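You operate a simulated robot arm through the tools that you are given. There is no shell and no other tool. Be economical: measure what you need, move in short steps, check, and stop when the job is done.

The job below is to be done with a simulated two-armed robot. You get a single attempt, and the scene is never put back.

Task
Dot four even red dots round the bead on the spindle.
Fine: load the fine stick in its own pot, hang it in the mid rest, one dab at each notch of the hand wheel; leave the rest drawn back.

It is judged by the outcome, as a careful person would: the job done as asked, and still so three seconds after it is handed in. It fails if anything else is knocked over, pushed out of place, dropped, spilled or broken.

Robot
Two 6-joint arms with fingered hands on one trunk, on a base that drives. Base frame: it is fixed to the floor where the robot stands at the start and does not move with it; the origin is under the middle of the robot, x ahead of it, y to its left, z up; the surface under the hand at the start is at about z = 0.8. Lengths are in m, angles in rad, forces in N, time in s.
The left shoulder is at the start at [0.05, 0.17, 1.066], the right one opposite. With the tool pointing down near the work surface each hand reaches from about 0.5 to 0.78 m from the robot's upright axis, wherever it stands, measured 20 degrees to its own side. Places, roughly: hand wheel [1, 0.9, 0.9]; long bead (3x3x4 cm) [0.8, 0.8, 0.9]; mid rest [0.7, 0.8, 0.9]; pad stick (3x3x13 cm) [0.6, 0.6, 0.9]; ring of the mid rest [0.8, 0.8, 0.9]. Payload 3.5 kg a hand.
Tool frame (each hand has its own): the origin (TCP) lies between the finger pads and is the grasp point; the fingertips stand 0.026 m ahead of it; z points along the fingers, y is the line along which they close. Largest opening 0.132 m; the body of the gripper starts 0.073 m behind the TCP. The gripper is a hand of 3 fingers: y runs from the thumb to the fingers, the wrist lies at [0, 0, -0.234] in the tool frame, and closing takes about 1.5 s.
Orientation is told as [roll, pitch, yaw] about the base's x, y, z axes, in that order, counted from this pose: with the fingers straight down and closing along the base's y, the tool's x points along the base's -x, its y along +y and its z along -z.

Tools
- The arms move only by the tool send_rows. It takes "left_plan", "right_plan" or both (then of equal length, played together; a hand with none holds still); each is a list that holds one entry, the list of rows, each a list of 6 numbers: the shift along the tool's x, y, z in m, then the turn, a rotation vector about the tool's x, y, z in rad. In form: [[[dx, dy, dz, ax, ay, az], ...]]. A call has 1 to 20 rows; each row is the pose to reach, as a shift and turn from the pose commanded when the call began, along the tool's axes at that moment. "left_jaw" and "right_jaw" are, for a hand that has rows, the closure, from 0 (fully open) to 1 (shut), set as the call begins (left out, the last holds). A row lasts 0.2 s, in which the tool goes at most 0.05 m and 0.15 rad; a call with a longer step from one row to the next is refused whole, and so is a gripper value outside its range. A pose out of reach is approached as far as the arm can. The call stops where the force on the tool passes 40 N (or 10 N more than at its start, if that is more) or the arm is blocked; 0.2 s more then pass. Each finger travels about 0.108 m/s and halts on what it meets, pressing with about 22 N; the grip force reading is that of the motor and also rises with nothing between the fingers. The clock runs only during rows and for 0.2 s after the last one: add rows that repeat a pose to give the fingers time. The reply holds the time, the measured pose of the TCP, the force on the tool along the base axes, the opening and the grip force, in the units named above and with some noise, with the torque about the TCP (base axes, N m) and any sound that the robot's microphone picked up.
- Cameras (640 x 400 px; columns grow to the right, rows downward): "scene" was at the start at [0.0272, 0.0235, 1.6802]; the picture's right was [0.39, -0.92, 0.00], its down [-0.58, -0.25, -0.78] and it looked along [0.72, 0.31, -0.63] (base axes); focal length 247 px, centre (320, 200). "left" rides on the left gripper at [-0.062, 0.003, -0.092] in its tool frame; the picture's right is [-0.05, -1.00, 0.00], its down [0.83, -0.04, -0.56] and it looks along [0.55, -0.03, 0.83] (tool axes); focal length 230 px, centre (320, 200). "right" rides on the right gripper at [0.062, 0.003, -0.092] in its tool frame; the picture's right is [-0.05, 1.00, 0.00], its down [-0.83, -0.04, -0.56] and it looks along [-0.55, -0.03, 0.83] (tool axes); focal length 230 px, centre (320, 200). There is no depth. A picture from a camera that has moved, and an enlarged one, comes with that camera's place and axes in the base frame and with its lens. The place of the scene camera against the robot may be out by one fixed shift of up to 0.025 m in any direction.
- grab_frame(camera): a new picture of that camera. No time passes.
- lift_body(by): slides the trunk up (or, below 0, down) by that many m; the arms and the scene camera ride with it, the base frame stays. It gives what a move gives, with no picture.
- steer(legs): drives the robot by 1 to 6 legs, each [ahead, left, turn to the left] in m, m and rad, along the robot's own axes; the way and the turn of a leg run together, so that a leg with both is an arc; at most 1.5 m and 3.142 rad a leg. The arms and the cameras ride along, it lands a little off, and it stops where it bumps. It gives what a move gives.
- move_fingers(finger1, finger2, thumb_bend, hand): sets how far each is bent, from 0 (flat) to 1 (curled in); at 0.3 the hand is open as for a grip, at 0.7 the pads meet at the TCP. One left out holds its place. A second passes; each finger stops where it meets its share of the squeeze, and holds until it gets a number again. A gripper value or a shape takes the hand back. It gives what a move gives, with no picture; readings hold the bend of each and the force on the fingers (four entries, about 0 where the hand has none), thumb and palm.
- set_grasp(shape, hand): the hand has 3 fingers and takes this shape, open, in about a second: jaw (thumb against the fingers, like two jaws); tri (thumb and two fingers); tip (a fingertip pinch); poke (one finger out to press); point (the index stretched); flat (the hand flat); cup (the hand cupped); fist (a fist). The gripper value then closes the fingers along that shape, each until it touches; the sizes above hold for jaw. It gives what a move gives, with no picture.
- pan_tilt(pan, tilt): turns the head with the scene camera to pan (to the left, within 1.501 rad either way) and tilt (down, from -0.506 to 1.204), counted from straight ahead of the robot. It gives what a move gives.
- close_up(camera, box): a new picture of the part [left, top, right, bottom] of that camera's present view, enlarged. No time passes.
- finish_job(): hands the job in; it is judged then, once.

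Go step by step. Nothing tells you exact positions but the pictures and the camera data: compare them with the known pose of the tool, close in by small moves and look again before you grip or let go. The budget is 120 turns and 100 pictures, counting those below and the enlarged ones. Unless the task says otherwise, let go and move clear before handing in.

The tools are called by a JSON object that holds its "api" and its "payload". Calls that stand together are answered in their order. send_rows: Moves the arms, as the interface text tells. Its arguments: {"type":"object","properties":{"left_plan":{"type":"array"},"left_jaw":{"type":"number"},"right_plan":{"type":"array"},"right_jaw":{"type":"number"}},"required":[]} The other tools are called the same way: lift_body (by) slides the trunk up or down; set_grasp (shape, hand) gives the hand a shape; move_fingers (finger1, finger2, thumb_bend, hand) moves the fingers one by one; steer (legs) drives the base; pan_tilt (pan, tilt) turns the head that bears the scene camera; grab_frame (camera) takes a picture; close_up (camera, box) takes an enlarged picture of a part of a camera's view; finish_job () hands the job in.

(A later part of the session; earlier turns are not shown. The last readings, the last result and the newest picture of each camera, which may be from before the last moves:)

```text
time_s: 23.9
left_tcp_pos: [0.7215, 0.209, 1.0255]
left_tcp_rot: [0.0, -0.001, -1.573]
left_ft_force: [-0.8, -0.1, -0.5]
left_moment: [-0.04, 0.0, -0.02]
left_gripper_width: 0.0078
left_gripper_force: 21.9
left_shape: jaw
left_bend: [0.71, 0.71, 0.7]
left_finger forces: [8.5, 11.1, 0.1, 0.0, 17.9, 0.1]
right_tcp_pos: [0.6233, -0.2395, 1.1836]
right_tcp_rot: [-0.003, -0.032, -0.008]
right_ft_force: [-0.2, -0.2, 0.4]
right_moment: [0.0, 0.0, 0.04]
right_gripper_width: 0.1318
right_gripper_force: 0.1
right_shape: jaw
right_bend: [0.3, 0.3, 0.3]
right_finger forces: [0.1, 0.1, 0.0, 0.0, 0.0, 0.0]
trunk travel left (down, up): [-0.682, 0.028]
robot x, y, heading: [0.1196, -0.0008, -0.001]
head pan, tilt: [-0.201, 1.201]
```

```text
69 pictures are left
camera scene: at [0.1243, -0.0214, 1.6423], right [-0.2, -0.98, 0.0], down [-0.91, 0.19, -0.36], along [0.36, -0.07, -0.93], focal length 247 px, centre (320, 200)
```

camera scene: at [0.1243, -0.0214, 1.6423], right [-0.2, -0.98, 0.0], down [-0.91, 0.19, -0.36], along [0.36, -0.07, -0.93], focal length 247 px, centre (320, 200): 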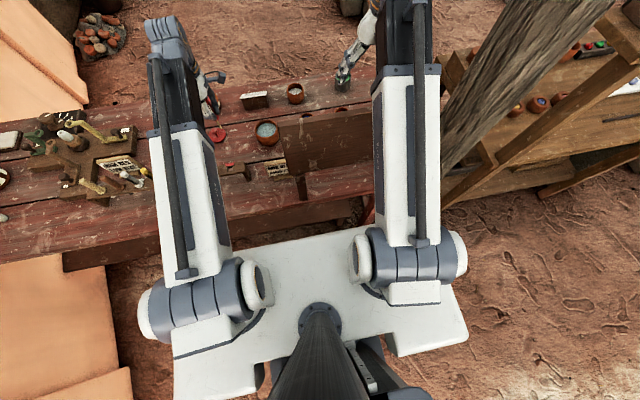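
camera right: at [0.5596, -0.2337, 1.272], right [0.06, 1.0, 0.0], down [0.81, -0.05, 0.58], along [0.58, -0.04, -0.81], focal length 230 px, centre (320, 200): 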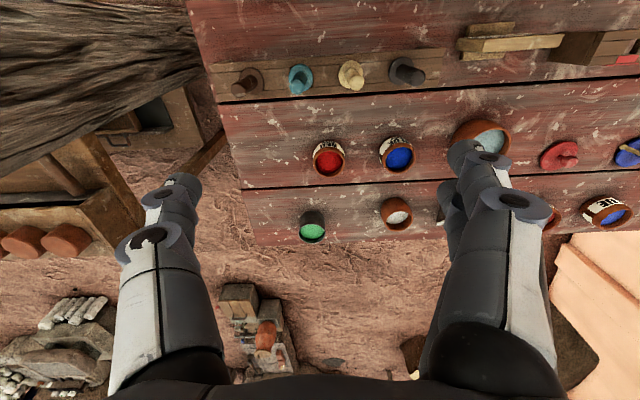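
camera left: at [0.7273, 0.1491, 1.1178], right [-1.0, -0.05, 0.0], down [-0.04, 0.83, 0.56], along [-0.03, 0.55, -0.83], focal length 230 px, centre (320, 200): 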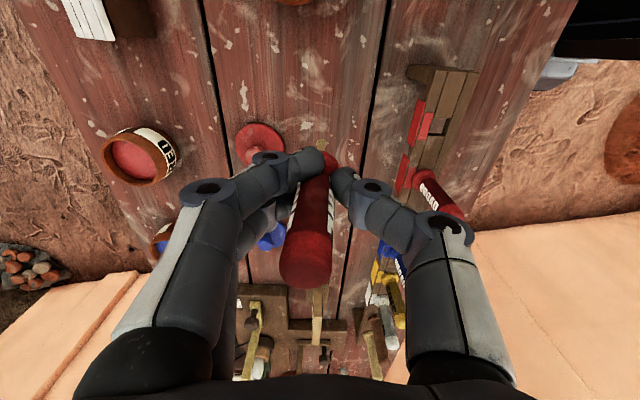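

The board stands upright on its post and looks undisturbed; the arm's elbow clears it. I'll drive another 0.1 m ahead.

{"api": "steer", "payload": {"legs": [[0.1, 0.03, 0]]}}

{"api": "pan_tilt", "payload": {"pan": 0.2, "tilt": 0.85}}

{"api": "grab_frame", "payload": {"camera": "left"}}

{"api": "grab_frame", "payload": {"camera": "scene"}}

```text
time_s: 25.1
left_tcp_pos: [0.8241, 0.2406, 1.0249]
left_tcp_rot: [-0.001, -0.001, -1.57]
left_ft_force: [0.5, 0.1, -0.1]
left_moment: [-0.03, 0.02, 0.0]
left_gripper_width: 0.0077
left_gripper_force: 21.8
left_shape: jaw
left_bend: [0.71, 0.71, 0.7]
left_finger forces: [8.5, 11.1, 0.0, 0.1, 18.0, 0.1]
right_tcp_pos: [0.725, -0.2073, 1.1813]
right_tcp_rot: [-0.003, -0.03, -0.007]
right_ft_force: [1.0, -0.9, -0.4]
right_moment: [-0.01, 0.01, 0.0]
right_gripper_width: 0.1322
right_gripper_force: 0.0
right_shape: jaw
right_bend: [0.3, 0.3, 0.3]
right_finger forces: [0.0, 0.0, 0.0, 0.0, 0.0, 0.0]
trunk travel left (down, up): [-0.682, 0.028]
robot x, y, heading: [0.2215, 0.0291, -0.0]
head pan, tilt: [-0.201, 1.201]
```

```text
time_s: 25.9
left_tcp_pos: [0.8235, 0.2411, 1.0252]
left_tcp_rot: [0.001, -0.001, -1.569]
left_ft_force: [0.2, 0.3, -1.0]
left_moment: [-0.01, -0.05, 0.02]
left_gripper_width: 0.0077
left_gripper_force: 22.2
left_shape: jaw
left_bend: [0.71, 0.71, 0.7]
left_finger forces: [8.6, 11.1, 0.0, 0.0, 18.0, 0.0]
right_tcp_pos: [0.7242, -0.2072, 1.1833]
right_tcp_rot: [-0.002, -0.031, -0.007]
right_ft_force: [-1.0, -0.3, 0.2]
right_moment: [-0.01, 0.0, 0.0]
right_gripper_width: 0.1317
right_gripper_force: 0.0
right_shape: jaw
right_bend: [0.3, 0.3, 0.3]
right_finger forces: [0.0, 0.0, 0.0, 0.0, 0.1, 0.1]
trunk travel left (down, up): [-0.682, 0.028]
robot x, y, heading: [0.2243, 0.0289, 0.001]
head pan, tilt: [0.201, 0.85]
```

```text
68 pictures are left
camera left: at [0.827, 0.1801, 1.1186], right [-1.0, -0.05, 0.0], down [-0.04, 0.83, 0.56], along [-0.03, 0.55, -0.83], focal length 230 px, centre (320, 200)
```

left: 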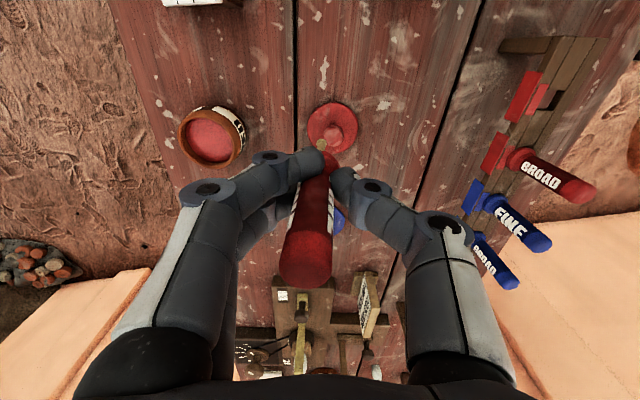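

```text
67 pictures are left
camera scene: at [0.247, 0.0355, 1.6659], right [0.2, -0.98, 0.0], down [-0.74, -0.15, -0.66], along [0.65, 0.13, -0.75], focal length 247 px, centre (320, 200)
```

scene: 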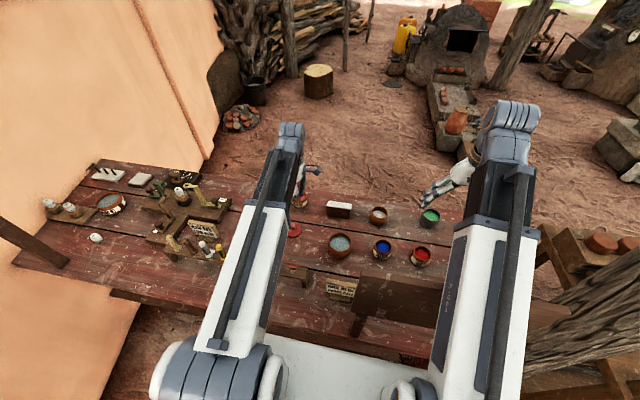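

There is a second red pot to the right, so I'll read the labels to be sure which is the stick's own pot.

{"api": "close_up", "payload": {"camera": "right", "box": [250, 90, 570, 260]}}

{"api": "close_up", "payload": {"camera": "scene", "box": [270, 180, 450, 310]}}

{"api": "close_up", "payload": {"camera": "left", "box": [160, 80, 380, 220]}}

```text
2.00 times, centred on (410, 175) of right
camera zoom: at [0.6596, -0.2029, 1.2726], right [0.06, 1.0, 0.0], down [0.81, -0.05, 0.58], along [0.58, -0.04, -0.81], focal length 460 px, centre (140, 250)
```

zoom: 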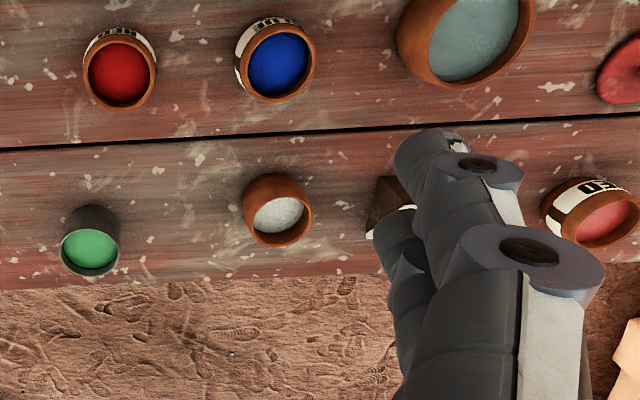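

```text
3.08 times, centred on (360, 245) of scene
camera zoom: at [0.247, 0.0355, 1.6659], right [0.2, -0.98, 0.0], down [-0.74, -0.15, -0.66], along [0.65, 0.13, -0.75], focal length 761 px, centre (197, 62)
```

zoom: 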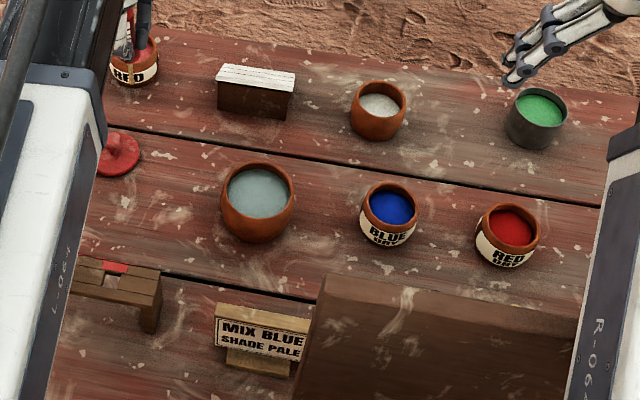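

```text
2.86 times, centred on (270, 150) of left
camera zoom: at [0.827, 0.1801, 1.1186], right [-1.0, -0.05, 0.0], down [-0.04, 0.83, 0.56], along [-0.03, 0.55, -0.83], focal length 657 px, centre (463, 343)
```

zoom: 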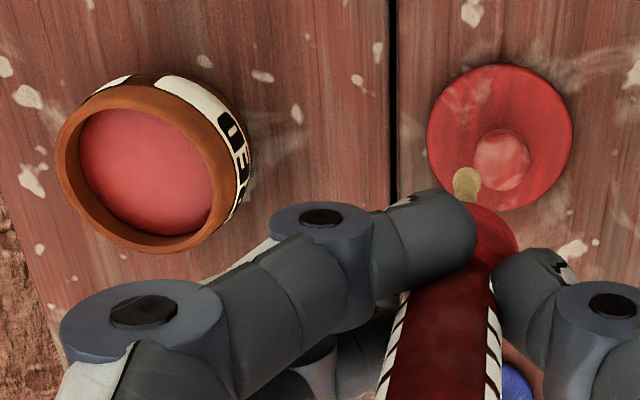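

The pot beside the red lid reads plain "RED"; the other has a second word. I'll read that word.

{"api": "close_up", "payload": {"camera": "scene", "box": [370, 235, 440, 275]}}

```text
9.14 times, centred on (405, 255) of scene
camera zoom: at [0.247, 0.0355, 1.6659], right [0.2, -0.98, 0.0], down [-0.74, -0.15, -0.66], along [0.65, 0.13, -0.75], focal length 2261 px, centre (-457, -303)
```

zoom: 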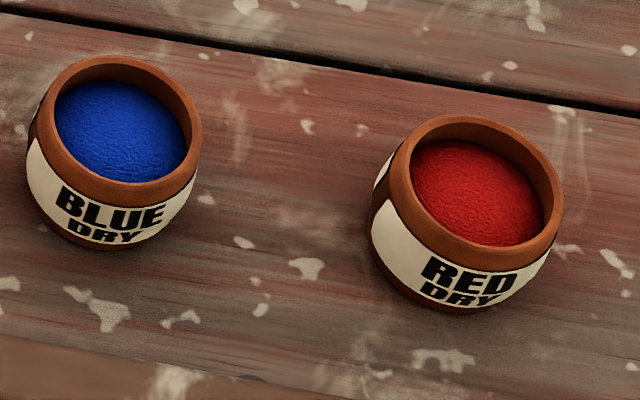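

"DRY" pots are powder, so the wet RED pot is right, at about (0.955, 0.275). I'll carry the stick over it at this height and look.

{"api": "send_rows", "payload": {"left_plan": [[[0.005, 0.03, 0, 0, 0, 0], [0.015, 0.06, 0, 0, 0, 0], [0.025, 0.09, 0, 0, 0, 0], [0.03, 0.12, 0, 0, 0, 0], [0.03, 0.128, 0, 0, 0, 0], [0.03, 0.128, 0, 0, 0, 0]]]}}

{"api": "grab_frame", "payload": {"camera": "left"}}

{"api": "close_up", "payload": {"camera": "scene", "box": [240, 120, 360, 220]}}

```text
time_s: 27.3
left_tcp_pos: [0.9508, 0.2715, 1.0242]
left_tcp_rot: [-0.001, -0.002, -1.568]
left_ft_force: [-0.6, 0.4, -0.3]
left_moment: [0.03, 0.0, 0.0]
left_gripper_width: 0.0077
left_gripper_force: 21.8
left_shape: jaw
left_bend: [0.71, 0.71, 0.7]
left_finger forces: [8.6, 11.2, 0.0, 0.0, 17.9, 0.1]
right_tcp_pos: [0.7244, -0.2063, 1.1828]
right_tcp_rot: [-0.003, -0.031, -0.009]
right_ft_force: [-0.2, 0.2, -0.8]
right_moment: [-0.01, -0.03, 0.02]
right_gripper_width: 0.1319
right_gripper_force: 0.1
right_shape: jaw
right_bend: [0.3, 0.3, 0.3]
right_finger forces: [0.0, 0.1, 0.0, 0.1, 0.0, 0.0]
trunk travel left (down, up): [-0.682, 0.028]
robot x, y, heading: [0.2237, 0.0294, -0.003]
head pan, tilt: [0.201, 0.85]
```

```text
62 pictures are left
camera left: at [0.9545, 0.2105, 1.1186], right [-1.0, -0.05, 0.0], down [-0.04, 0.83, 0.56], along [-0.03, 0.55, -0.83], focal length 230 px, centre (320, 200)
```

left: 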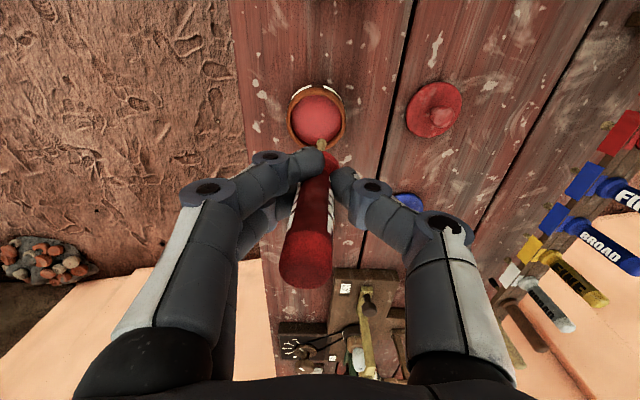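

```text
4.00 times, centred on (300, 170) of scene
camera zoom: at [0.2472, 0.0356, 1.666], right [0.2, -0.98, 0.0], down [-0.74, -0.15, -0.66], along [0.65, 0.13, -0.75], focal length 989 px, centre (400, 320)
```

zoom: 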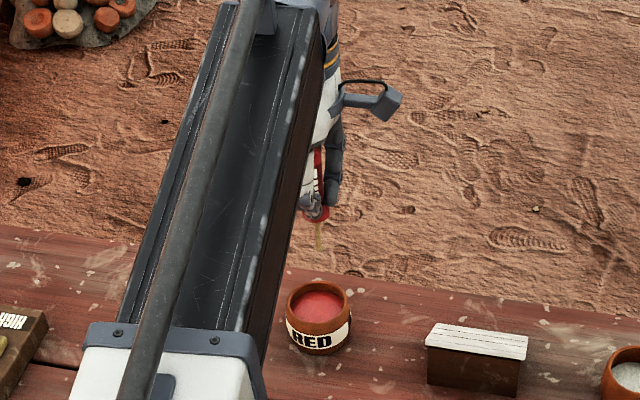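

The tip is nearly over the paint; it needs about 6 mm more in x and then roughly 86 mm down. I'll go down 75 mm and check.

{"api": "send_rows", "payload": {"left_plan": [[[0.001, 0.006, 0, 0, 0, 0], [0.001, 0.006, 0.03, 0, 0, 0], [0.001, 0.006, 0.055, 0, 0, 0], [0.001, 0.006, 0.07, 0, 0, 0], [0.001, 0.006, 0.075, 0, 0, 0], [0.001, 0.006, 0.075, 0, 0, 0]]]}}

{"api": "close_up", "payload": {"camera": "left", "box": [240, 70, 400, 190]}}

{"api": "close_up", "payload": {"camera": "scene", "box": [270, 150, 360, 220]}}

```text
time_s: 28.7
left_tcp_pos: [0.9562, 0.2713, 0.9503]
left_tcp_rot: [0.0, 0.0, -1.571]
left_ft_force: [-0.6, 0.3, -0.8]
left_moment: [0.01, 0.01, -0.01]
left_gripper_width: 0.0076
left_gripper_force: 22.1
left_shape: jaw
left_bend: [0.71, 0.71, 0.7]
left_finger forces: [8.5, 11.3, 0.1, 0.1, 18.0, 0.0]
right_tcp_pos: [0.7243, -0.2068, 1.183]
right_tcp_rot: [-0.005, -0.031, -0.007]
right_ft_force: [-0.5, 0.3, 0.3]
right_moment: [-0.04, -0.01, 0.02]
right_gripper_width: 0.1318
right_gripper_force: 0.1
right_shape: jaw
right_bend: [0.3, 0.3, 0.3]
right_finger forces: [0.1, 0.0, 0.0, 0.0, 0.0, 0.1]
trunk travel left (down, up): [-0.682, 0.028]
robot x, y, heading: [0.2201, 0.0299, 0.002]
head pan, tilt: [0.201, 0.85]
```

```text
3.33 times, centred on (320, 130) of left
camera zoom: at [0.9608, 0.2114, 1.0431], right [-1.0, -0.05, 0.0], down [-0.04, 0.83, 0.56], along [-0.03, 0.55, -0.83], focal length 767 px, centre (320, 433)
```

zoom: 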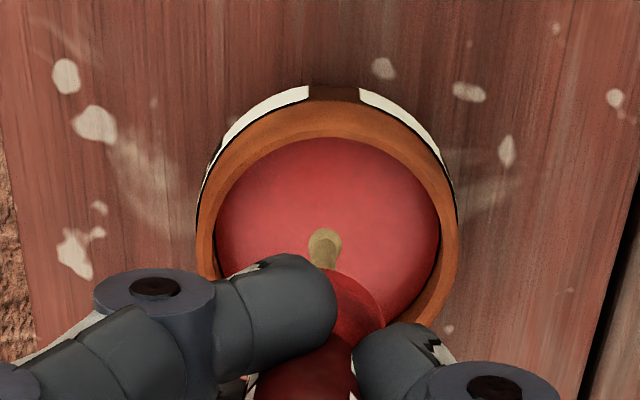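

```text
5.71 times, centred on (315, 185) of scene
camera zoom: at [0.2472, 0.0356, 1.666], right [0.2, -0.98, 0.0], down [-0.74, -0.15, -0.66], along [0.65, 0.13, -0.75], focal length 1413 px, centre (349, 286)
```

zoom: 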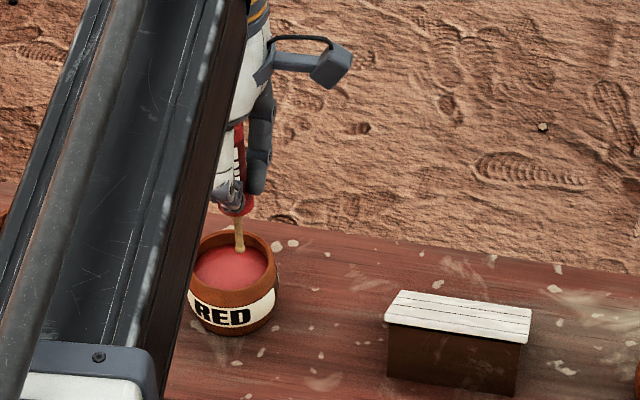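

The tip is centred just above the paint. I'll shift 4 mm in y and lower another 16 mm to wet the tip.

{"api": "send_rows", "payload": {"left_plan": [[[0.004, 0, 0, 0, 0, 0], [0.004, 0, 0.008, 0, 0, 0], [0.004, 0, 0.012, 0, 0, 0], [0.004, 0, 0.016, 0, 0, 0], [0.004, 0, 0.016, 0, 0, 0]]]}}

{"api": "close_up", "payload": {"camera": "left", "box": [240, 70, 400, 190]}}

{"api": "close_up", "payload": {"camera": "scene", "box": [290, 165, 335, 205]}}

```text
time_s: 29.9
left_tcp_pos: [0.956, 0.2765, 0.9362]
left_tcp_rot: [0.0, 0.0, -1.57]
left_ft_force: [0.2, -0.1, -0.6]
left_moment: [0.0, 0.01, 0.01]
left_gripper_width: 0.0076
left_gripper_force: 22.4
left_shape: jaw
left_bend: [0.71, 0.71, 0.7]
left_finger forces: [8.5, 11.3, 0.1, 0.1, 17.9, 0.0]
right_tcp_pos: [0.7242, -0.2076, 1.1813]
right_tcp_rot: [-0.005, -0.033, -0.007]
right_ft_force: [0.5, -0.2, 0.4]
right_moment: [0.03, -0.01, 0.0]
right_gripper_width: 0.1317
right_gripper_force: 0.1
right_shape: jaw
right_bend: [0.3, 0.3, 0.3]
right_finger forces: [0.1, 0.0, 0.0, 0.0, 0.0, 0.0]
trunk travel left (down, up): [-0.682, 0.028]
robot x, y, heading: [0.223, 0.0265, -0.0]
head pan, tilt: [0.201, 0.85]
```

```text
3.33 times, centred on (320, 130) of left
camera zoom: at [0.9607, 0.2155, 1.0274], right [-1.0, -0.05, 0.0], down [-0.04, 0.83, 0.56], along [-0.03, 0.55, -0.83], focal length 767 px, centre (320, 433)
```

zoom: 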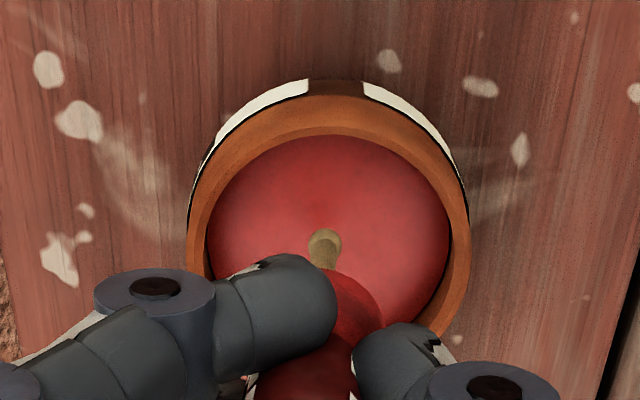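

```text
10.00 times, centred on (312, 185) of scene
camera zoom: at [0.2472, 0.0356, 1.666], right [0.2, -0.98, 0.0], down [-0.74, -0.15, -0.66], along [0.65, 0.13, -0.75], focal length 2473 px, centre (395, 350)
```

zoom: 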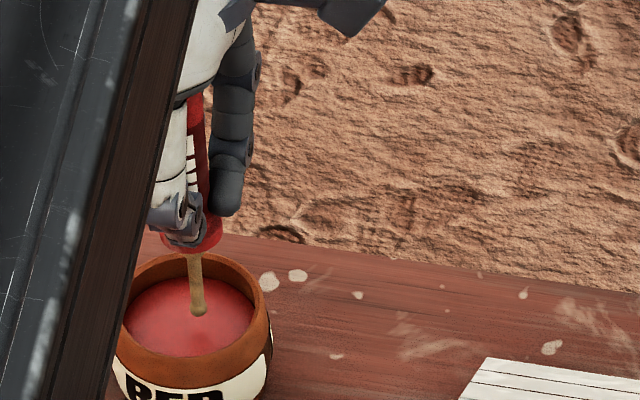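

The tip now looks right at the surface but still dry. I'll lower 10 mm more.

{"api": "send_rows", "payload": {"left_plan": [[[0, 0, 0.005, 0, 0, 0], [0, 0, 0.01, 0, 0, 0], [0, 0, 0.01, 0, 0, 0]]]}}

{"api": "close_up", "payload": {"camera": "left", "box": [240, 70, 400, 190]}}

{"api": "close_up", "payload": {"camera": "scene", "box": [290, 165, 335, 205]}}

```text
time_s: 30.7
left_tcp_pos: [0.9559, 0.2762, 0.9243]
left_tcp_rot: [0.002, -0.001, -1.568]
left_ft_force: [-0.5, 0.3, -0.6]
left_moment: [0.02, 0.0, 0.0]
left_gripper_width: 0.0076
left_gripper_force: 21.6
left_shape: jaw
left_bend: [0.71, 0.71, 0.7]
left_finger forces: [8.6, 11.2, 0.0, 0.0, 17.9, 0.1]
right_tcp_pos: [0.7253, -0.2072, 1.1818]
right_tcp_rot: [-0.003, -0.03, -0.008]
right_ft_force: [0.2, 0.0, -0.2]
right_moment: [0.0, 0.0, 0.02]
right_gripper_width: 0.1316
right_gripper_force: 0.0
right_shape: jaw
right_bend: [0.3, 0.3, 0.3]
right_finger forces: [0.0, 0.0, 0.0, 0.0, 0.0, 0.0]
trunk travel left (down, up): [-0.682, 0.028]
robot x, y, heading: [0.222, 0.0301, -0.0]
head pan, tilt: [0.201, 0.85]
```

```text
3.33 times, centred on (320, 130) of left
camera zoom: at [0.9611, 0.2157, 1.0177], right [-1.0, -0.05, 0.0], down [-0.04, 0.83, 0.56], along [-0.03, 0.55, -0.83], focal length 767 px, centre (320, 433)
```

zoom: 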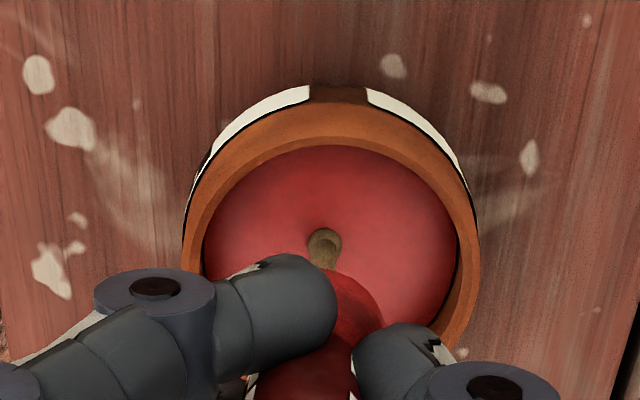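

```text
10.00 times, centred on (312, 185) of scene
camera zoom: at [0.2471, 0.0356, 1.666], right [0.2, -0.98, 0.0], down [-0.74, -0.15, -0.66], along [0.65, 0.13, -0.75], focal length 2473 px, centre (395, 350)
```

zoom: 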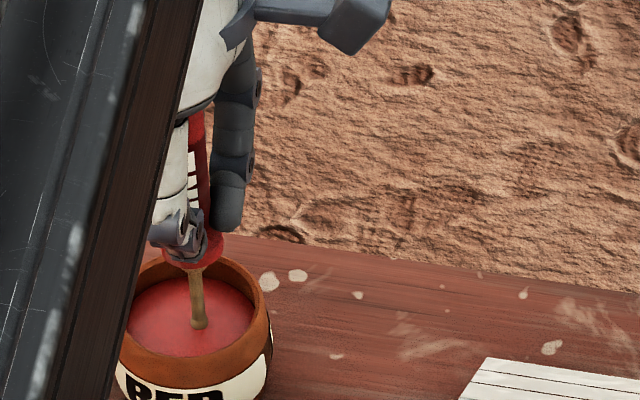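

The tip is very close to the surface and darkening. Another 6 mm down.

{"api": "send_rows", "payload": {"left_plan": [[[0, 0, 0.003, 0, 0, 0], [0, 0, 0.006, 0, 0, 0], [0, 0, 0.006, 0, 0, 0]]]}}

{"api": "close_up", "payload": {"camera": "left", "box": [280, 100, 370, 170]}}

```text
time_s: 31.5
left_tcp_pos: [0.9577, 0.2769, 0.9177]
left_tcp_rot: [0.001, 0.0, -1.57]
left_ft_force: [-0.9, -0.6, 0.2]
left_moment: [0.02, 0.02, -0.04]
left_gripper_width: 0.0076
left_gripper_force: 21.7
left_shape: jaw
left_bend: [0.71, 0.71, 0.7]
left_finger forces: [8.6, 11.3, 0.0, 0.1, 18.0, 0.1]
right_tcp_pos: [0.7249, -0.2084, 1.1827]
right_tcp_rot: [-0.002, -0.03, -0.006]
right_ft_force: [-0.1, 0.3, 0.3]
right_moment: [0.0, -0.04, -0.01]
right_gripper_width: 0.1318
right_gripper_force: 0.1
right_shape: jaw
right_bend: [0.3, 0.3, 0.3]
right_finger forces: [0.0, 0.0, 0.1, 0.0, 0.1, 0.0]
trunk travel left (down, up): [-0.682, 0.028]
robot x, y, heading: [0.2244, 0.0311, -0.001]
head pan, tilt: [0.201, 0.85]
```

```text
5.71 times, centred on (325, 135) of left
camera zoom: at [0.9611, 0.2154, 1.0115], right [-1.0, -0.05, 0.0], down [-0.04, 0.83, 0.56], along [-0.03, 0.55, -0.83], focal length 1315 px, centre (291, 571)
```

zoom: 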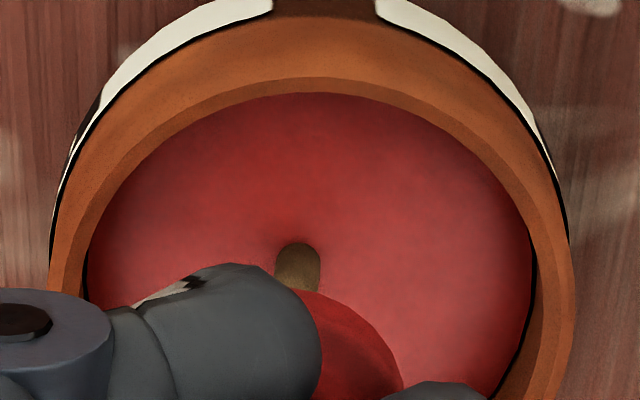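

The tip has gone into the paint. I'll dip 3 mm more briefly, then lift straight out slowly.

{"api": "send_rows", "payload": {"left_plan": [[[0, 0, 0.003, 0, 0, 0], [0, 0, 0.003, 0, 0, 0], [0, 0, 0.003, 0, 0, 0], [0, 0, -0.005, 0, 0, 0], [0, 0, -0.015, 0, 0, 0], [0, 0, -0.015, 0, 0, 0], [0, 0, -0.015, 0, 0, 0], [0, 0, -0.015, 0, 0, 0], [0, 0, -0.03, 0, 0, 0], [0, 0, -0.05, 0, 0, 0], [0, 0, -0.08, 0, 0, 0], [0, 0, -0.1, 0, 0, 0], [0, 0, -0.1, 0, 0, 0]]]}}

{"api": "close_up", "payload": {"camera": "left", "box": [280, 90, 370, 160]}}

```text
time_s: 34.3
left_tcp_pos: [0.9568, 0.2762, 1.019]
left_tcp_rot: [0.002, -0.001, -1.568]
left_ft_force: [0.0, -0.1, 0.0]
left_moment: [0.01, 0.01, 0.01]
left_gripper_width: 0.0076
left_gripper_force: 21.8
left_shape: jaw
left_bend: [0.71, 0.71, 0.7]
left_finger forces: [8.5, 11.4, 0.0, 0.1, 18.1, 0.0]
right_tcp_pos: [0.7258, -0.2068, 1.1817]
right_tcp_rot: [-0.003, -0.032, -0.007]
right_ft_force: [0.5, 0.8, 0.1]
right_moment: [-0.04, 0.02, 0.03]
right_gripper_width: 0.1322
right_gripper_force: 0.1
right_shape: jaw
right_bend: [0.3, 0.3, 0.3]
right_finger forces: [0.1, 0.0, 0.1, 0.1, 0.0, 0.1]
trunk travel left (down, up): [-0.682, 0.028]
robot x, y, heading: [0.2239, 0.0338, -0.0]
head pan, tilt: [0.201, 0.85]
```

```text
5.71 times, centred on (325, 125) of left
camera zoom: at [0.9611, 0.2157, 1.1118], right [-1.0, -0.05, 0.0], down [-0.04, 0.83, 0.56], along [-0.03, 0.55, -0.83], focal length 1315 px, centre (291, 629)
```

zoom: 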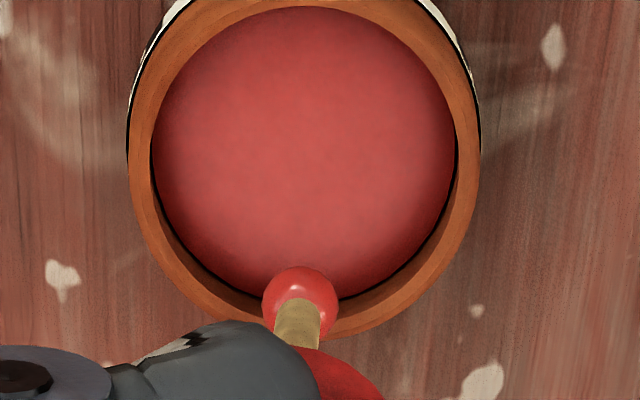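

The tip carries a bright red bead of paint. I'll raise and draw the hand back a little, then drive left toward the spindle stand.

{"api": "send_rows", "payload": {"left_plan": [[[0, 0, -0.03, 0, 0, 0], [0, 0, -0.06, 0, 0, 0], [0, 0, -0.09, 0, 0, 0], [0, -0.04, -0.1, 0, 0, 0], [0, -0.08, -0.1, 0, 0, 0], [0, -0.12, -0.1, 0, 0, 0], [0, -0.16, -0.1, 0, 0, 0], [0, -0.16, -0.1, 0, 0, 0]]]}}

{"api": "steer", "payload": {"legs": [[0, 0.3, 0]]}}

{"api": "pan_tilt", "payload": {"pan": 0.75, "tilt": 0.75}}

{"api": "grab_frame", "payload": {"camera": "scene"}}

{"api": "grab_frame", "payload": {"camera": "left"}}

```text
time_s: 36.1
left_tcp_pos: [0.7966, 0.2753, 1.1191]
left_tcp_rot: [0.0, -0.002, -1.57]
left_ft_force: [0.7, 0.3, 0.1]
left_moment: [0.0, -0.01, 0.01]
left_gripper_width: 0.0073
left_gripper_force: 21.9
left_shape: jaw
left_bend: [0.71, 0.71, 0.7]
left_finger forces: [8.6, 11.6, 0.0, 0.0, 18.2, 0.1]
left hand out of reach, approached as far as the arm can: row 3
right_tcp_pos: [0.7243, -0.2071, 1.1815]
right_tcp_rot: [-0.003, -0.031, -0.007]
right_ft_force: [0.5, -0.4, 0.4]
right_moment: [-0.01, 0.01, 0.0]
right_gripper_width: 0.132
right_gripper_force: 0.1
right_shape: jaw
right_bend: [0.3, 0.3, 0.3]
right_finger forces: [0.0, 0.0, 0.0, 0.0, 0.0, 0.0]
trunk travel left (down, up): [-0.682, 0.028]
robot x, y, heading: [0.2212, 0.0288, 0.005]
head pan, tilt: [0.201, 0.85]
```

```text
time_s: 38.2
left_tcp_pos: [0.7975, 0.5731, 1.1184]
left_tcp_rot: [0.0, 0.0, -1.573]
left_ft_force: [-0.7, 0.3, -1.2]
left_moment: [0.01, -0.04, 0.0]
left_gripper_width: 0.0073
left_gripper_force: 22.1
left_shape: jaw
left_bend: [0.71, 0.71, 0.7]
left_finger forces: [8.5, 11.5, 0.0, 0.1, 18.2, 0.0]
right_tcp_pos: [0.7231, 0.091, 1.183]
right_tcp_rot: [-0.005, -0.031, -0.011]
right_ft_force: [0.4, 0.1, -0.1]
right_moment: [-0.01, 0.03, 0.0]
right_gripper_width: 0.1318
right_gripper_force: 0.0
right_shape: jaw
right_bend: [0.3, 0.3, 0.3]
right_finger forces: [0.0, 0.0, 0.0, 0.1, 0.0, 0.0]
trunk travel left (down, up): [-0.682, 0.028]
robot x, y, heading: [0.2236, 0.3292, -0.002]
head pan, tilt: [0.201, 0.85]
```

```text
time_s: 39.1
left_tcp_pos: [0.7974, 0.5725, 1.1191]
left_tcp_rot: [0.0, 0.0, -1.573]
left_ft_force: [-0.5, 0.8, -0.6]
left_moment: [0.0, -0.02, 0.01]
left_gripper_width: 0.0074
left_gripper_force: 21.8
left_shape: jaw
left_bend: [0.71, 0.71, 0.7]
left_finger forces: [8.5, 11.6, 0.1, 0.0, 18.1, 0.1]
right_tcp_pos: [0.7233, 0.0893, 1.182]
right_tcp_rot: [-0.004, -0.032, -0.01]
right_ft_force: [0.1, 0.3, 0.2]
right_moment: [0.04, 0.01, 0.01]
right_gripper_width: 0.1321
right_gripper_force: 0.0
right_shape: jaw
right_bend: [0.3, 0.3, 0.3]
right_finger forces: [0.1, 0.1, 0.0, 0.1, 0.0, 0.0]
trunk travel left (down, up): [-0.682, 0.028]
robot x, y, heading: [0.2237, 0.331, -0.002]
head pan, tilt: [0.75, 0.75]
```

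```text
52 pictures are left
camera scene: at [0.2312, 0.3753, 1.674], right [0.68, -0.73, 0.0], down [-0.5, -0.46, -0.73], along [0.54, 0.5, -0.68], focal length 247 px, centre (320, 200)
```

scene: 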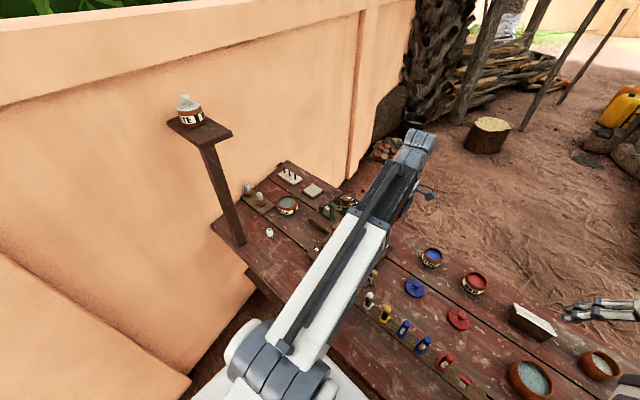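

```text
51 pictures are left
camera left: at [0.8009, 0.5115, 1.2113], right [-1.0, -0.05, 0.0], down [-0.04, 0.83, 0.56], along [-0.03, 0.55, -0.83], focal length 230 px, centre (320, 200)
```

left: 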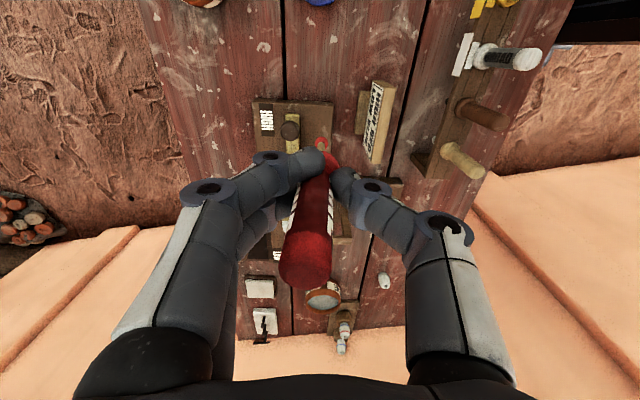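

The stand is further left. I'll drive left another 0.15 m and look down on it with the left camera.

{"api": "steer", "payload": {"legs": [[0, 0.16, 0]]}}

{"api": "grab_frame", "payload": {"camera": "left"}}

{"api": "grab_frame", "payload": {"camera": "right"}}

```text
time_s: 40.5
left_tcp_pos: [0.7961, 0.7329, 1.1181]
left_tcp_rot: [0.001, 0.001, -1.571]
left_ft_force: [-0.2, 0.2, -0.2]
left_moment: [-0.02, 0.0, 0.02]
left_gripper_width: 0.0076
left_gripper_force: 22.0
left_shape: jaw
left_bend: [0.71, 0.71, 0.7]
left_finger forces: [8.6, 11.6, 0.0, 0.0, 18.1, 0.1]
right_tcp_pos: [0.7239, 0.2517, 1.183]
right_tcp_rot: [-0.005, -0.033, -0.009]
right_ft_force: [0.3, 0.4, -0.5]
right_moment: [0.0, -0.02, 0.0]
right_gripper_width: 0.132
right_gripper_force: 0.1
right_shape: jaw
right_bend: [0.3, 0.3, 0.3]
right_finger forces: [0.0, 0.1, 0.0, 0.0, 0.1, 0.1]
trunk travel left (down, up): [-0.682, 0.028]
robot x, y, heading: [0.2201, 0.4913, -0.004]
head pan, tilt: [0.75, 0.75]
```

```text
50 pictures are left
camera left: at [0.8009, 0.6721, 1.2111], right [-1.0, -0.05, 0.0], down [-0.04, 0.83, 0.55], along [-0.03, 0.55, -0.83], focal length 230 px, centre (320, 200)
```

left: 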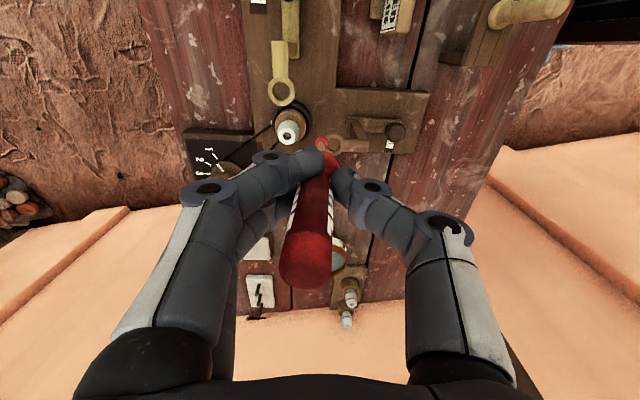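

```text
49 pictures are left
camera right: at [0.6591, 0.255, 1.2729], right [0.06, 1.0, 0.0], down [0.81, -0.05, 0.58], along [0.58, -0.04, -0.81], focal length 230 px, centre (320, 200)
```

right: 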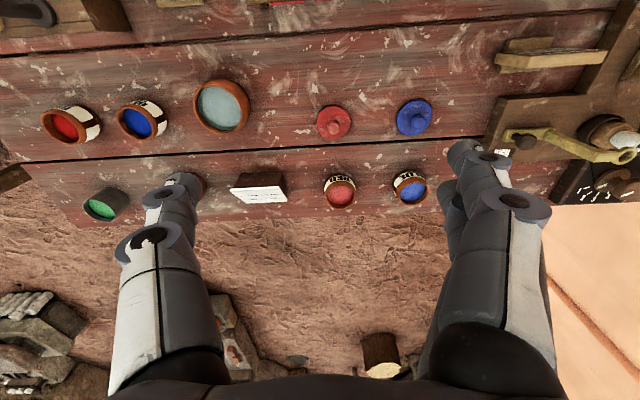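

Now I can see the bead, the mid rest's ring and knob, and the numbered wheel driven by a belt. I'll enlarge this.

{"api": "close_up", "payload": {"camera": "left", "box": [180, 70, 440, 220]}}

```text
2.46 times, centred on (310, 145) of left
camera zoom: at [0.8009, 0.6721, 1.2111], right [-1.0, -0.05, 0.0], down [-0.04, 0.83, 0.55], along [-0.03, 0.55, -0.83], focal length 566 px, centre (345, 335)
```

zoom: 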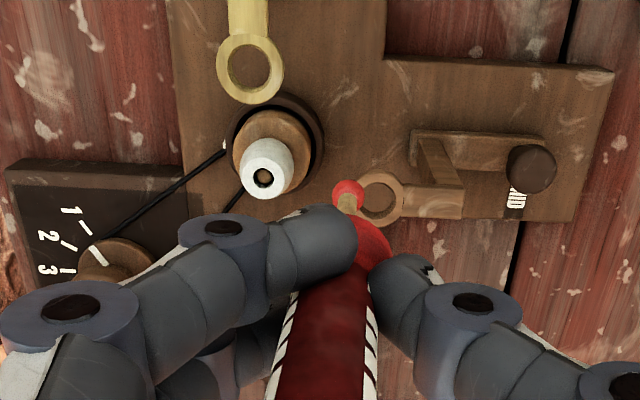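

The ring hole is at about (0.778, 0.771, 0.938) in this camera's terms and the tip at (0.796, 0.742, 1.01). I'll shift over and lower to just above the ring.

{"api": "send_rows", "payload": {"left_plan": [[[0.01, -0.006, 0, 0, 0, 0], [0.02, -0.012, 0, 0, 0, 0], [0.029, -0.018, 0, 0, 0, 0], [0.029, -0.018, 0.015, 0, 0, 0], [0.029, -0.018, 0.03, 0, 0, 0], [0.029, -0.018, 0.045, 0, 0, 0], [0.029, -0.018, 0.045, 0, 0, 0]]]}}

{"api": "close_up", "payload": {"camera": "left", "box": [250, 80, 390, 180]}}

{"api": "grab_frame", "payload": {"camera": "scene"}}

```text
time_s: 42.1
left_tcp_pos: [0.7787, 0.7601, 1.0722]
left_tcp_rot: [0.001, 0.001, -1.571]
left_ft_force: [0.6, 0.0, 0.9]
left_moment: [-0.01, -0.03, -0.03]
left_gripper_width: 0.0074
left_gripper_force: 21.9
left_shape: jaw
left_bend: [0.71, 0.71, 0.7]
left_finger forces: [8.6, 11.7, 0.1, 0.1, 18.1, 0.0]
right_tcp_pos: [0.7241, 0.2494, 1.1826]
right_tcp_rot: [-0.004, -0.033, -0.01]
right_ft_force: [0.3, -0.1, -0.6]
right_moment: [0.0, 0.01, 0.01]
right_gripper_width: 0.1318
right_gripper_force: 0.0
right_shape: jaw
right_bend: [0.3, 0.3, 0.3]
right_finger forces: [0.1, 0.0, 0.0, 0.1, 0.0, 0.1]
trunk travel left (down, up): [-0.682, 0.028]
robot x, y, heading: [0.2241, 0.488, 0.001]
head pan, tilt: [0.75, 0.75]
```

```text
4.00 times, centred on (320, 130) of left
camera zoom: at [0.783, 0.6995, 1.1658], right [-1.0, -0.05, 0.0], down [-0.04, 0.83, 0.56], along [-0.03, 0.55, -0.83], focal length 920 px, centre (320, 480)
```

zoom: 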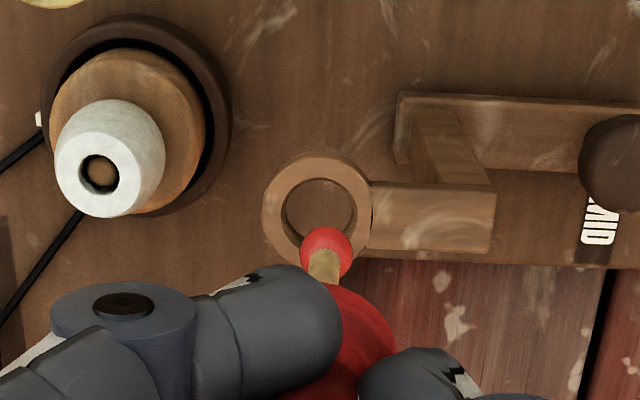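

```text
46 pictures are left
camera scene: at [0.2312, 0.5343, 1.674], right [0.68, -0.73, 0.0], down [-0.5, -0.46, -0.73], along [0.54, 0.5, -0.68], focal length 247 px, centre (320, 200)
```

scene: 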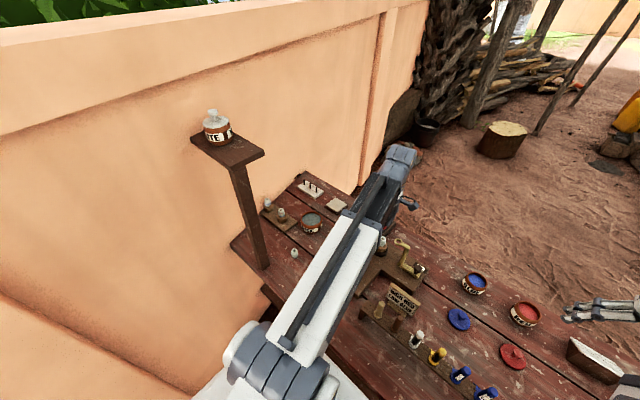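

The rest is labelled MID, and the ball tip and ring nearly line up, but I'm unsure of the height gap. I'll step sideways to measure the ring by parallax.

{"api": "send_rows", "payload": {"left_plan": [[[0, -0.03, -0.01, 0, 0, 0], [0, -0.06, -0.01, 0, 0, 0], [0, -0.06, -0.01, 0, 0, 0]]]}}

{"api": "close_up", "payload": {"camera": "left", "box": [190, 70, 350, 190]}}

```text
time_s: 43.0
left_tcp_pos: [0.7187, 0.7618, 1.0819]
left_tcp_rot: [-0.001, 0.0, -1.57]
left_ft_force: [0.6, -0.6, -0.1]
left_moment: [-0.02, -0.02, 0.0]
left_gripper_width: 0.0075
left_gripper_force: 22.1
left_shape: jaw
left_bend: [0.71, 0.71, 0.7]
left_finger forces: [8.6, 11.7, 0.0, 0.0, 18.1, 0.1]
right_tcp_pos: [0.7237, 0.2499, 1.1823]
right_tcp_rot: [-0.003, -0.033, -0.009]
right_ft_force: [0.8, -0.4, 0.2]
right_moment: [-0.02, -0.01, 0.03]
right_gripper_width: 0.1317
right_gripper_force: 0.1
right_shape: jaw
right_bend: [0.3, 0.3, 0.3]
right_finger forces: [0.0, 0.0, 0.0, 0.1, 0.0, 0.0]
trunk travel left (down, up): [-0.682, 0.028]
robot x, y, heading: [0.223, 0.4885, 0.003]
head pan, tilt: [0.75, 0.75]
```

```text
3.33 times, centred on (270, 130) of left
camera zoom: at [0.7222, 0.7007, 1.1762], right [-1.0, -0.05, 0.0], down [-0.04, 0.83, 0.56], along [-0.03, 0.55, -0.83], focal length 767 px, centre (487, 433)
```

zoom: 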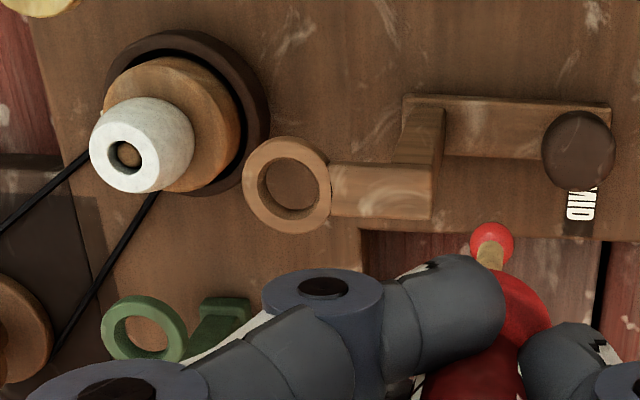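

Parallax puts the ring top at (0.780, 0.770, 0.937), so the tip was about 3 cm above it and nearly aligned. I'll return with a 2 mm correction and lower to about 1.5 cm above.

{"api": "send_rows", "payload": {"left_plan": [[[0.001, 0.03, 0, 0, 0, 0], [0.002, 0.062, 0, 0, 0, 0], [0.002, 0.062, 0.015, 0, 0, 0], [0.002, 0.062, 0.028, 0, 0, 0], [0.002, 0.062, 0.028, 0, 0, 0]]]}}

{"api": "close_up", "payload": {"camera": "left", "box": [270, 90, 370, 170]}}

```text
time_s: 44.1
left_tcp_pos: [0.7805, 0.7622, 1.0556]
left_tcp_rot: [-0.001, 0.0, -1.57]
left_ft_force: [-0.3, -1.0, -1.0]
left_moment: [-0.02, 0.01, -0.03]
left_gripper_width: 0.0073
left_gripper_force: 22.2
left_shape: jaw
left_bend: [0.71, 0.71, 0.7]
left_finger forces: [8.7, 11.8, 0.0, 0.1, 18.1, 0.1]
right_tcp_pos: [0.7233, 0.2493, 1.1839]
right_tcp_rot: [-0.002, -0.032, -0.008]
right_ft_force: [0.5, -0.2, 0.0]
right_moment: [0.02, 0.02, 0.02]
right_gripper_width: 0.1317
right_gripper_force: 0.1
right_shape: jaw
right_bend: [0.3, 0.3, 0.3]
right_finger forces: [0.0, 0.0, 0.1, 0.1, 0.1, 0.1]
trunk travel left (down, up): [-0.682, 0.028]
robot x, y, heading: [0.2207, 0.4853, 0.001]
head pan, tilt: [0.75, 0.75]
```

```text
5.00 times, centred on (320, 130) of left
camera zoom: at [0.7849, 0.7017, 1.1482], right [-1.0, -0.05, 0.0], down [-0.04, 0.83, 0.56], along [-0.03, 0.55, -0.83], focal length 1150 px, centre (320, 550)
```

zoom: 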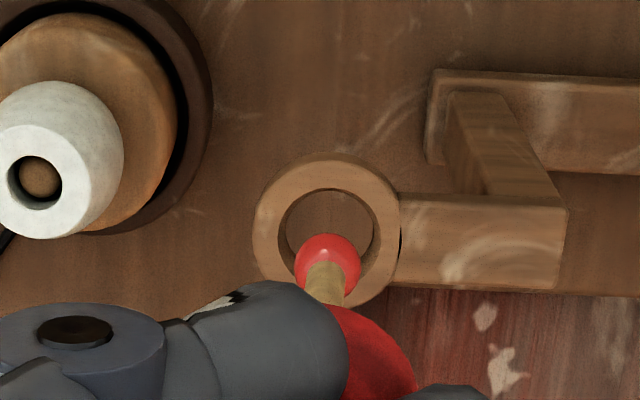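

The ball tip is centred over the hole to within about 2 mm. I'll correct that and lower it through the ring.

{"api": "send_rows", "payload": {"left_plan": [[[0.002, 0, 0.008, 0, 0, 0], [0.002, 0, 0.016, 0, 0, 0], [0.002, 0, 0.024, 0, 0, 0], [0.002, 0, 0.032, 0, 0, 0], [0.002, 0, 0.032, 0, 0, 0]]]}}

{"api": "close_up", "payload": {"camera": "left", "box": [270, 90, 370, 170]}}

```text
time_s: 45.4
left_tcp_pos: [0.782, 0.7645, 1.0231]
left_tcp_rot: [-0.001, 0.0, -1.569]
left_ft_force: [0.7, 0.4, -0.1]
left_moment: [0.0, 0.01, 0.02]
left_gripper_width: 0.0078
left_gripper_force: 22.4
left_shape: jaw
left_bend: [0.71, 0.71, 0.7]
left_finger forces: [8.6, 11.8, 0.0, 0.1, 18.1, 0.0]
right_tcp_pos: [0.7248, 0.2495, 1.1825]
right_tcp_rot: [-0.004, -0.033, -0.011]
right_ft_force: [0.9, -0.1, 0.1]
right_moment: [0.03, 0.02, -0.01]
right_gripper_width: 0.1318
right_gripper_force: 0.0
right_shape: jaw
right_bend: [0.3, 0.3, 0.3]
right_finger forces: [0.0, 0.1, 0.0, 0.0, 0.1, 0.1]
trunk travel left (down, up): [-0.682, 0.028]
robot x, y, heading: [0.2184, 0.4886, 0.001]
head pan, tilt: [0.75, 0.75]
```

```text
5.00 times, centred on (320, 130) of left
camera zoom: at [0.7853, 0.7039, 1.1159], right [-1.0, -0.05, 0.0], down [-0.04, 0.83, 0.56], along [-0.03, 0.55, -0.83], focal length 1150 px, centre (320, 550)
```

zoom: 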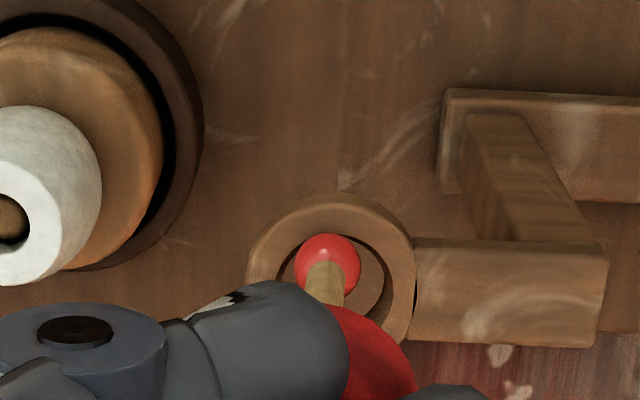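

The ball is now passing through the hole, well centred. I'll lower 2 cm more while watching the force.

{"api": "send_rows", "payload": {"left_plan": [[[-0.001, 0, 0.007, 0, 0, 0], [-0.001, 0, 0.014, 0, 0, 0], [-0.001, 0, 0.02, 0, 0, 0], [-0.001, 0, 0.02, 0, 0, 0]]]}}

{"api": "close_up", "payload": {"camera": "left", "box": [270, 110, 370, 190]}}

```text
time_s: 46.4
left_tcp_pos: [0.781, 0.7624, 1.0025]
left_tcp_rot: [0.001, 0.0, -1.571]
left_ft_force: [0.0, 1.1, 0.8]
left_moment: [0.01, 0.05, 0.04]
left_gripper_width: 0.0076
left_gripper_force: 22.2
left_shape: jaw
left_bend: [0.71, 0.71, 0.7]
left_finger forces: [8.5, 12.1, 0.0, 0.0, 18.2, 0.0]
right_tcp_pos: [0.7241, 0.2504, 1.1828]
right_tcp_rot: [-0.004, -0.029, -0.008]
right_ft_force: [0.1, -0.6, -0.1]
right_moment: [0.04, 0.01, -0.01]
right_gripper_width: 0.132
right_gripper_force: 0.0
right_shape: jaw
right_bend: [0.3, 0.3, 0.3]
right_finger forces: [0.0, 0.0, 0.0, 0.0, 0.0, 0.0]
trunk travel left (down, up): [-0.682, 0.028]
robot x, y, heading: [0.2243, 0.486, -0.0]
head pan, tilt: [0.75, 0.75]
```

```text
5.00 times, centred on (320, 150) of left
camera zoom: at [0.7852, 0.703, 1.0961], right [-1.0, -0.05, 0.0], down [-0.04, 0.83, 0.56], along [-0.03, 0.55, -0.83], focal length 1150 px, centre (320, 450)
```

zoom: 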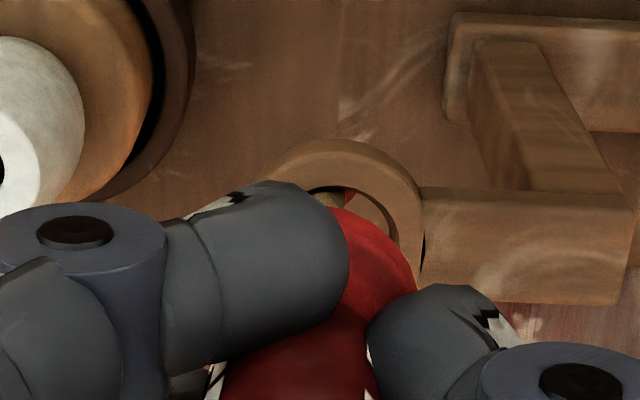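

The shaft is inside the ring and the flange is approaching its top. Lowering another 1 cm gently.

{"api": "send_rows", "payload": {"left_plan": [[[0, 0, 0.004, 0, 0, 0], [0, 0, 0.008, 0, 0, 0], [0, 0, 0.01, 0, 0, 0]]]}}

{"api": "close_up", "payload": {"camera": "left", "box": [270, 110, 370, 190]}}

```text
time_s: 47.1
left_tcp_pos: [0.7806, 0.7638, 0.9926]
left_tcp_rot: [0.001, 0.001, -1.572]
left_ft_force: [0.0, 0.3, 0.4]
left_moment: [0.02, -0.02, 0.01]
left_gripper_width: 0.0074
left_gripper_force: 22.0
left_shape: jaw
left_bend: [0.71, 0.71, 0.7]
left_finger forces: [8.7, 12.3, 0.0, 0.1, 18.1, 0.0]
right_tcp_pos: [0.7245, 0.249, 1.1835]
right_tcp_rot: [-0.003, -0.032, -0.008]
right_ft_force: [-0.3, 0.5, 0.2]
right_moment: [-0.03, 0.0, -0.01]
right_gripper_width: 0.1318
right_gripper_force: 0.1
right_shape: jaw
right_bend: [0.3, 0.3, 0.3]
right_finger forces: [0.0, 0.0, 0.0, 0.0, 0.0, 0.0]
trunk travel left (down, up): [-0.682, 0.028]
robot x, y, heading: [0.224, 0.4867, -0.003]
head pan, tilt: [0.75, 0.75]
```

```text
5.00 times, centred on (320, 150) of left
camera zoom: at [0.7849, 0.7029, 1.0863], right [-1.0, -0.05, 0.0], down [-0.04, 0.83, 0.56], along [-0.03, 0.55, -0.83], focal length 1150 px, centre (320, 450)
```

zoom: 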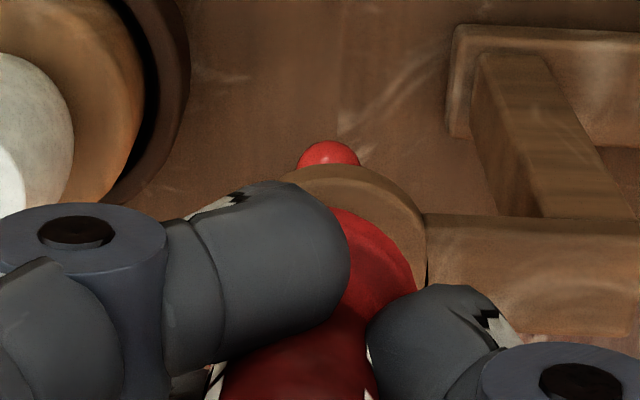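

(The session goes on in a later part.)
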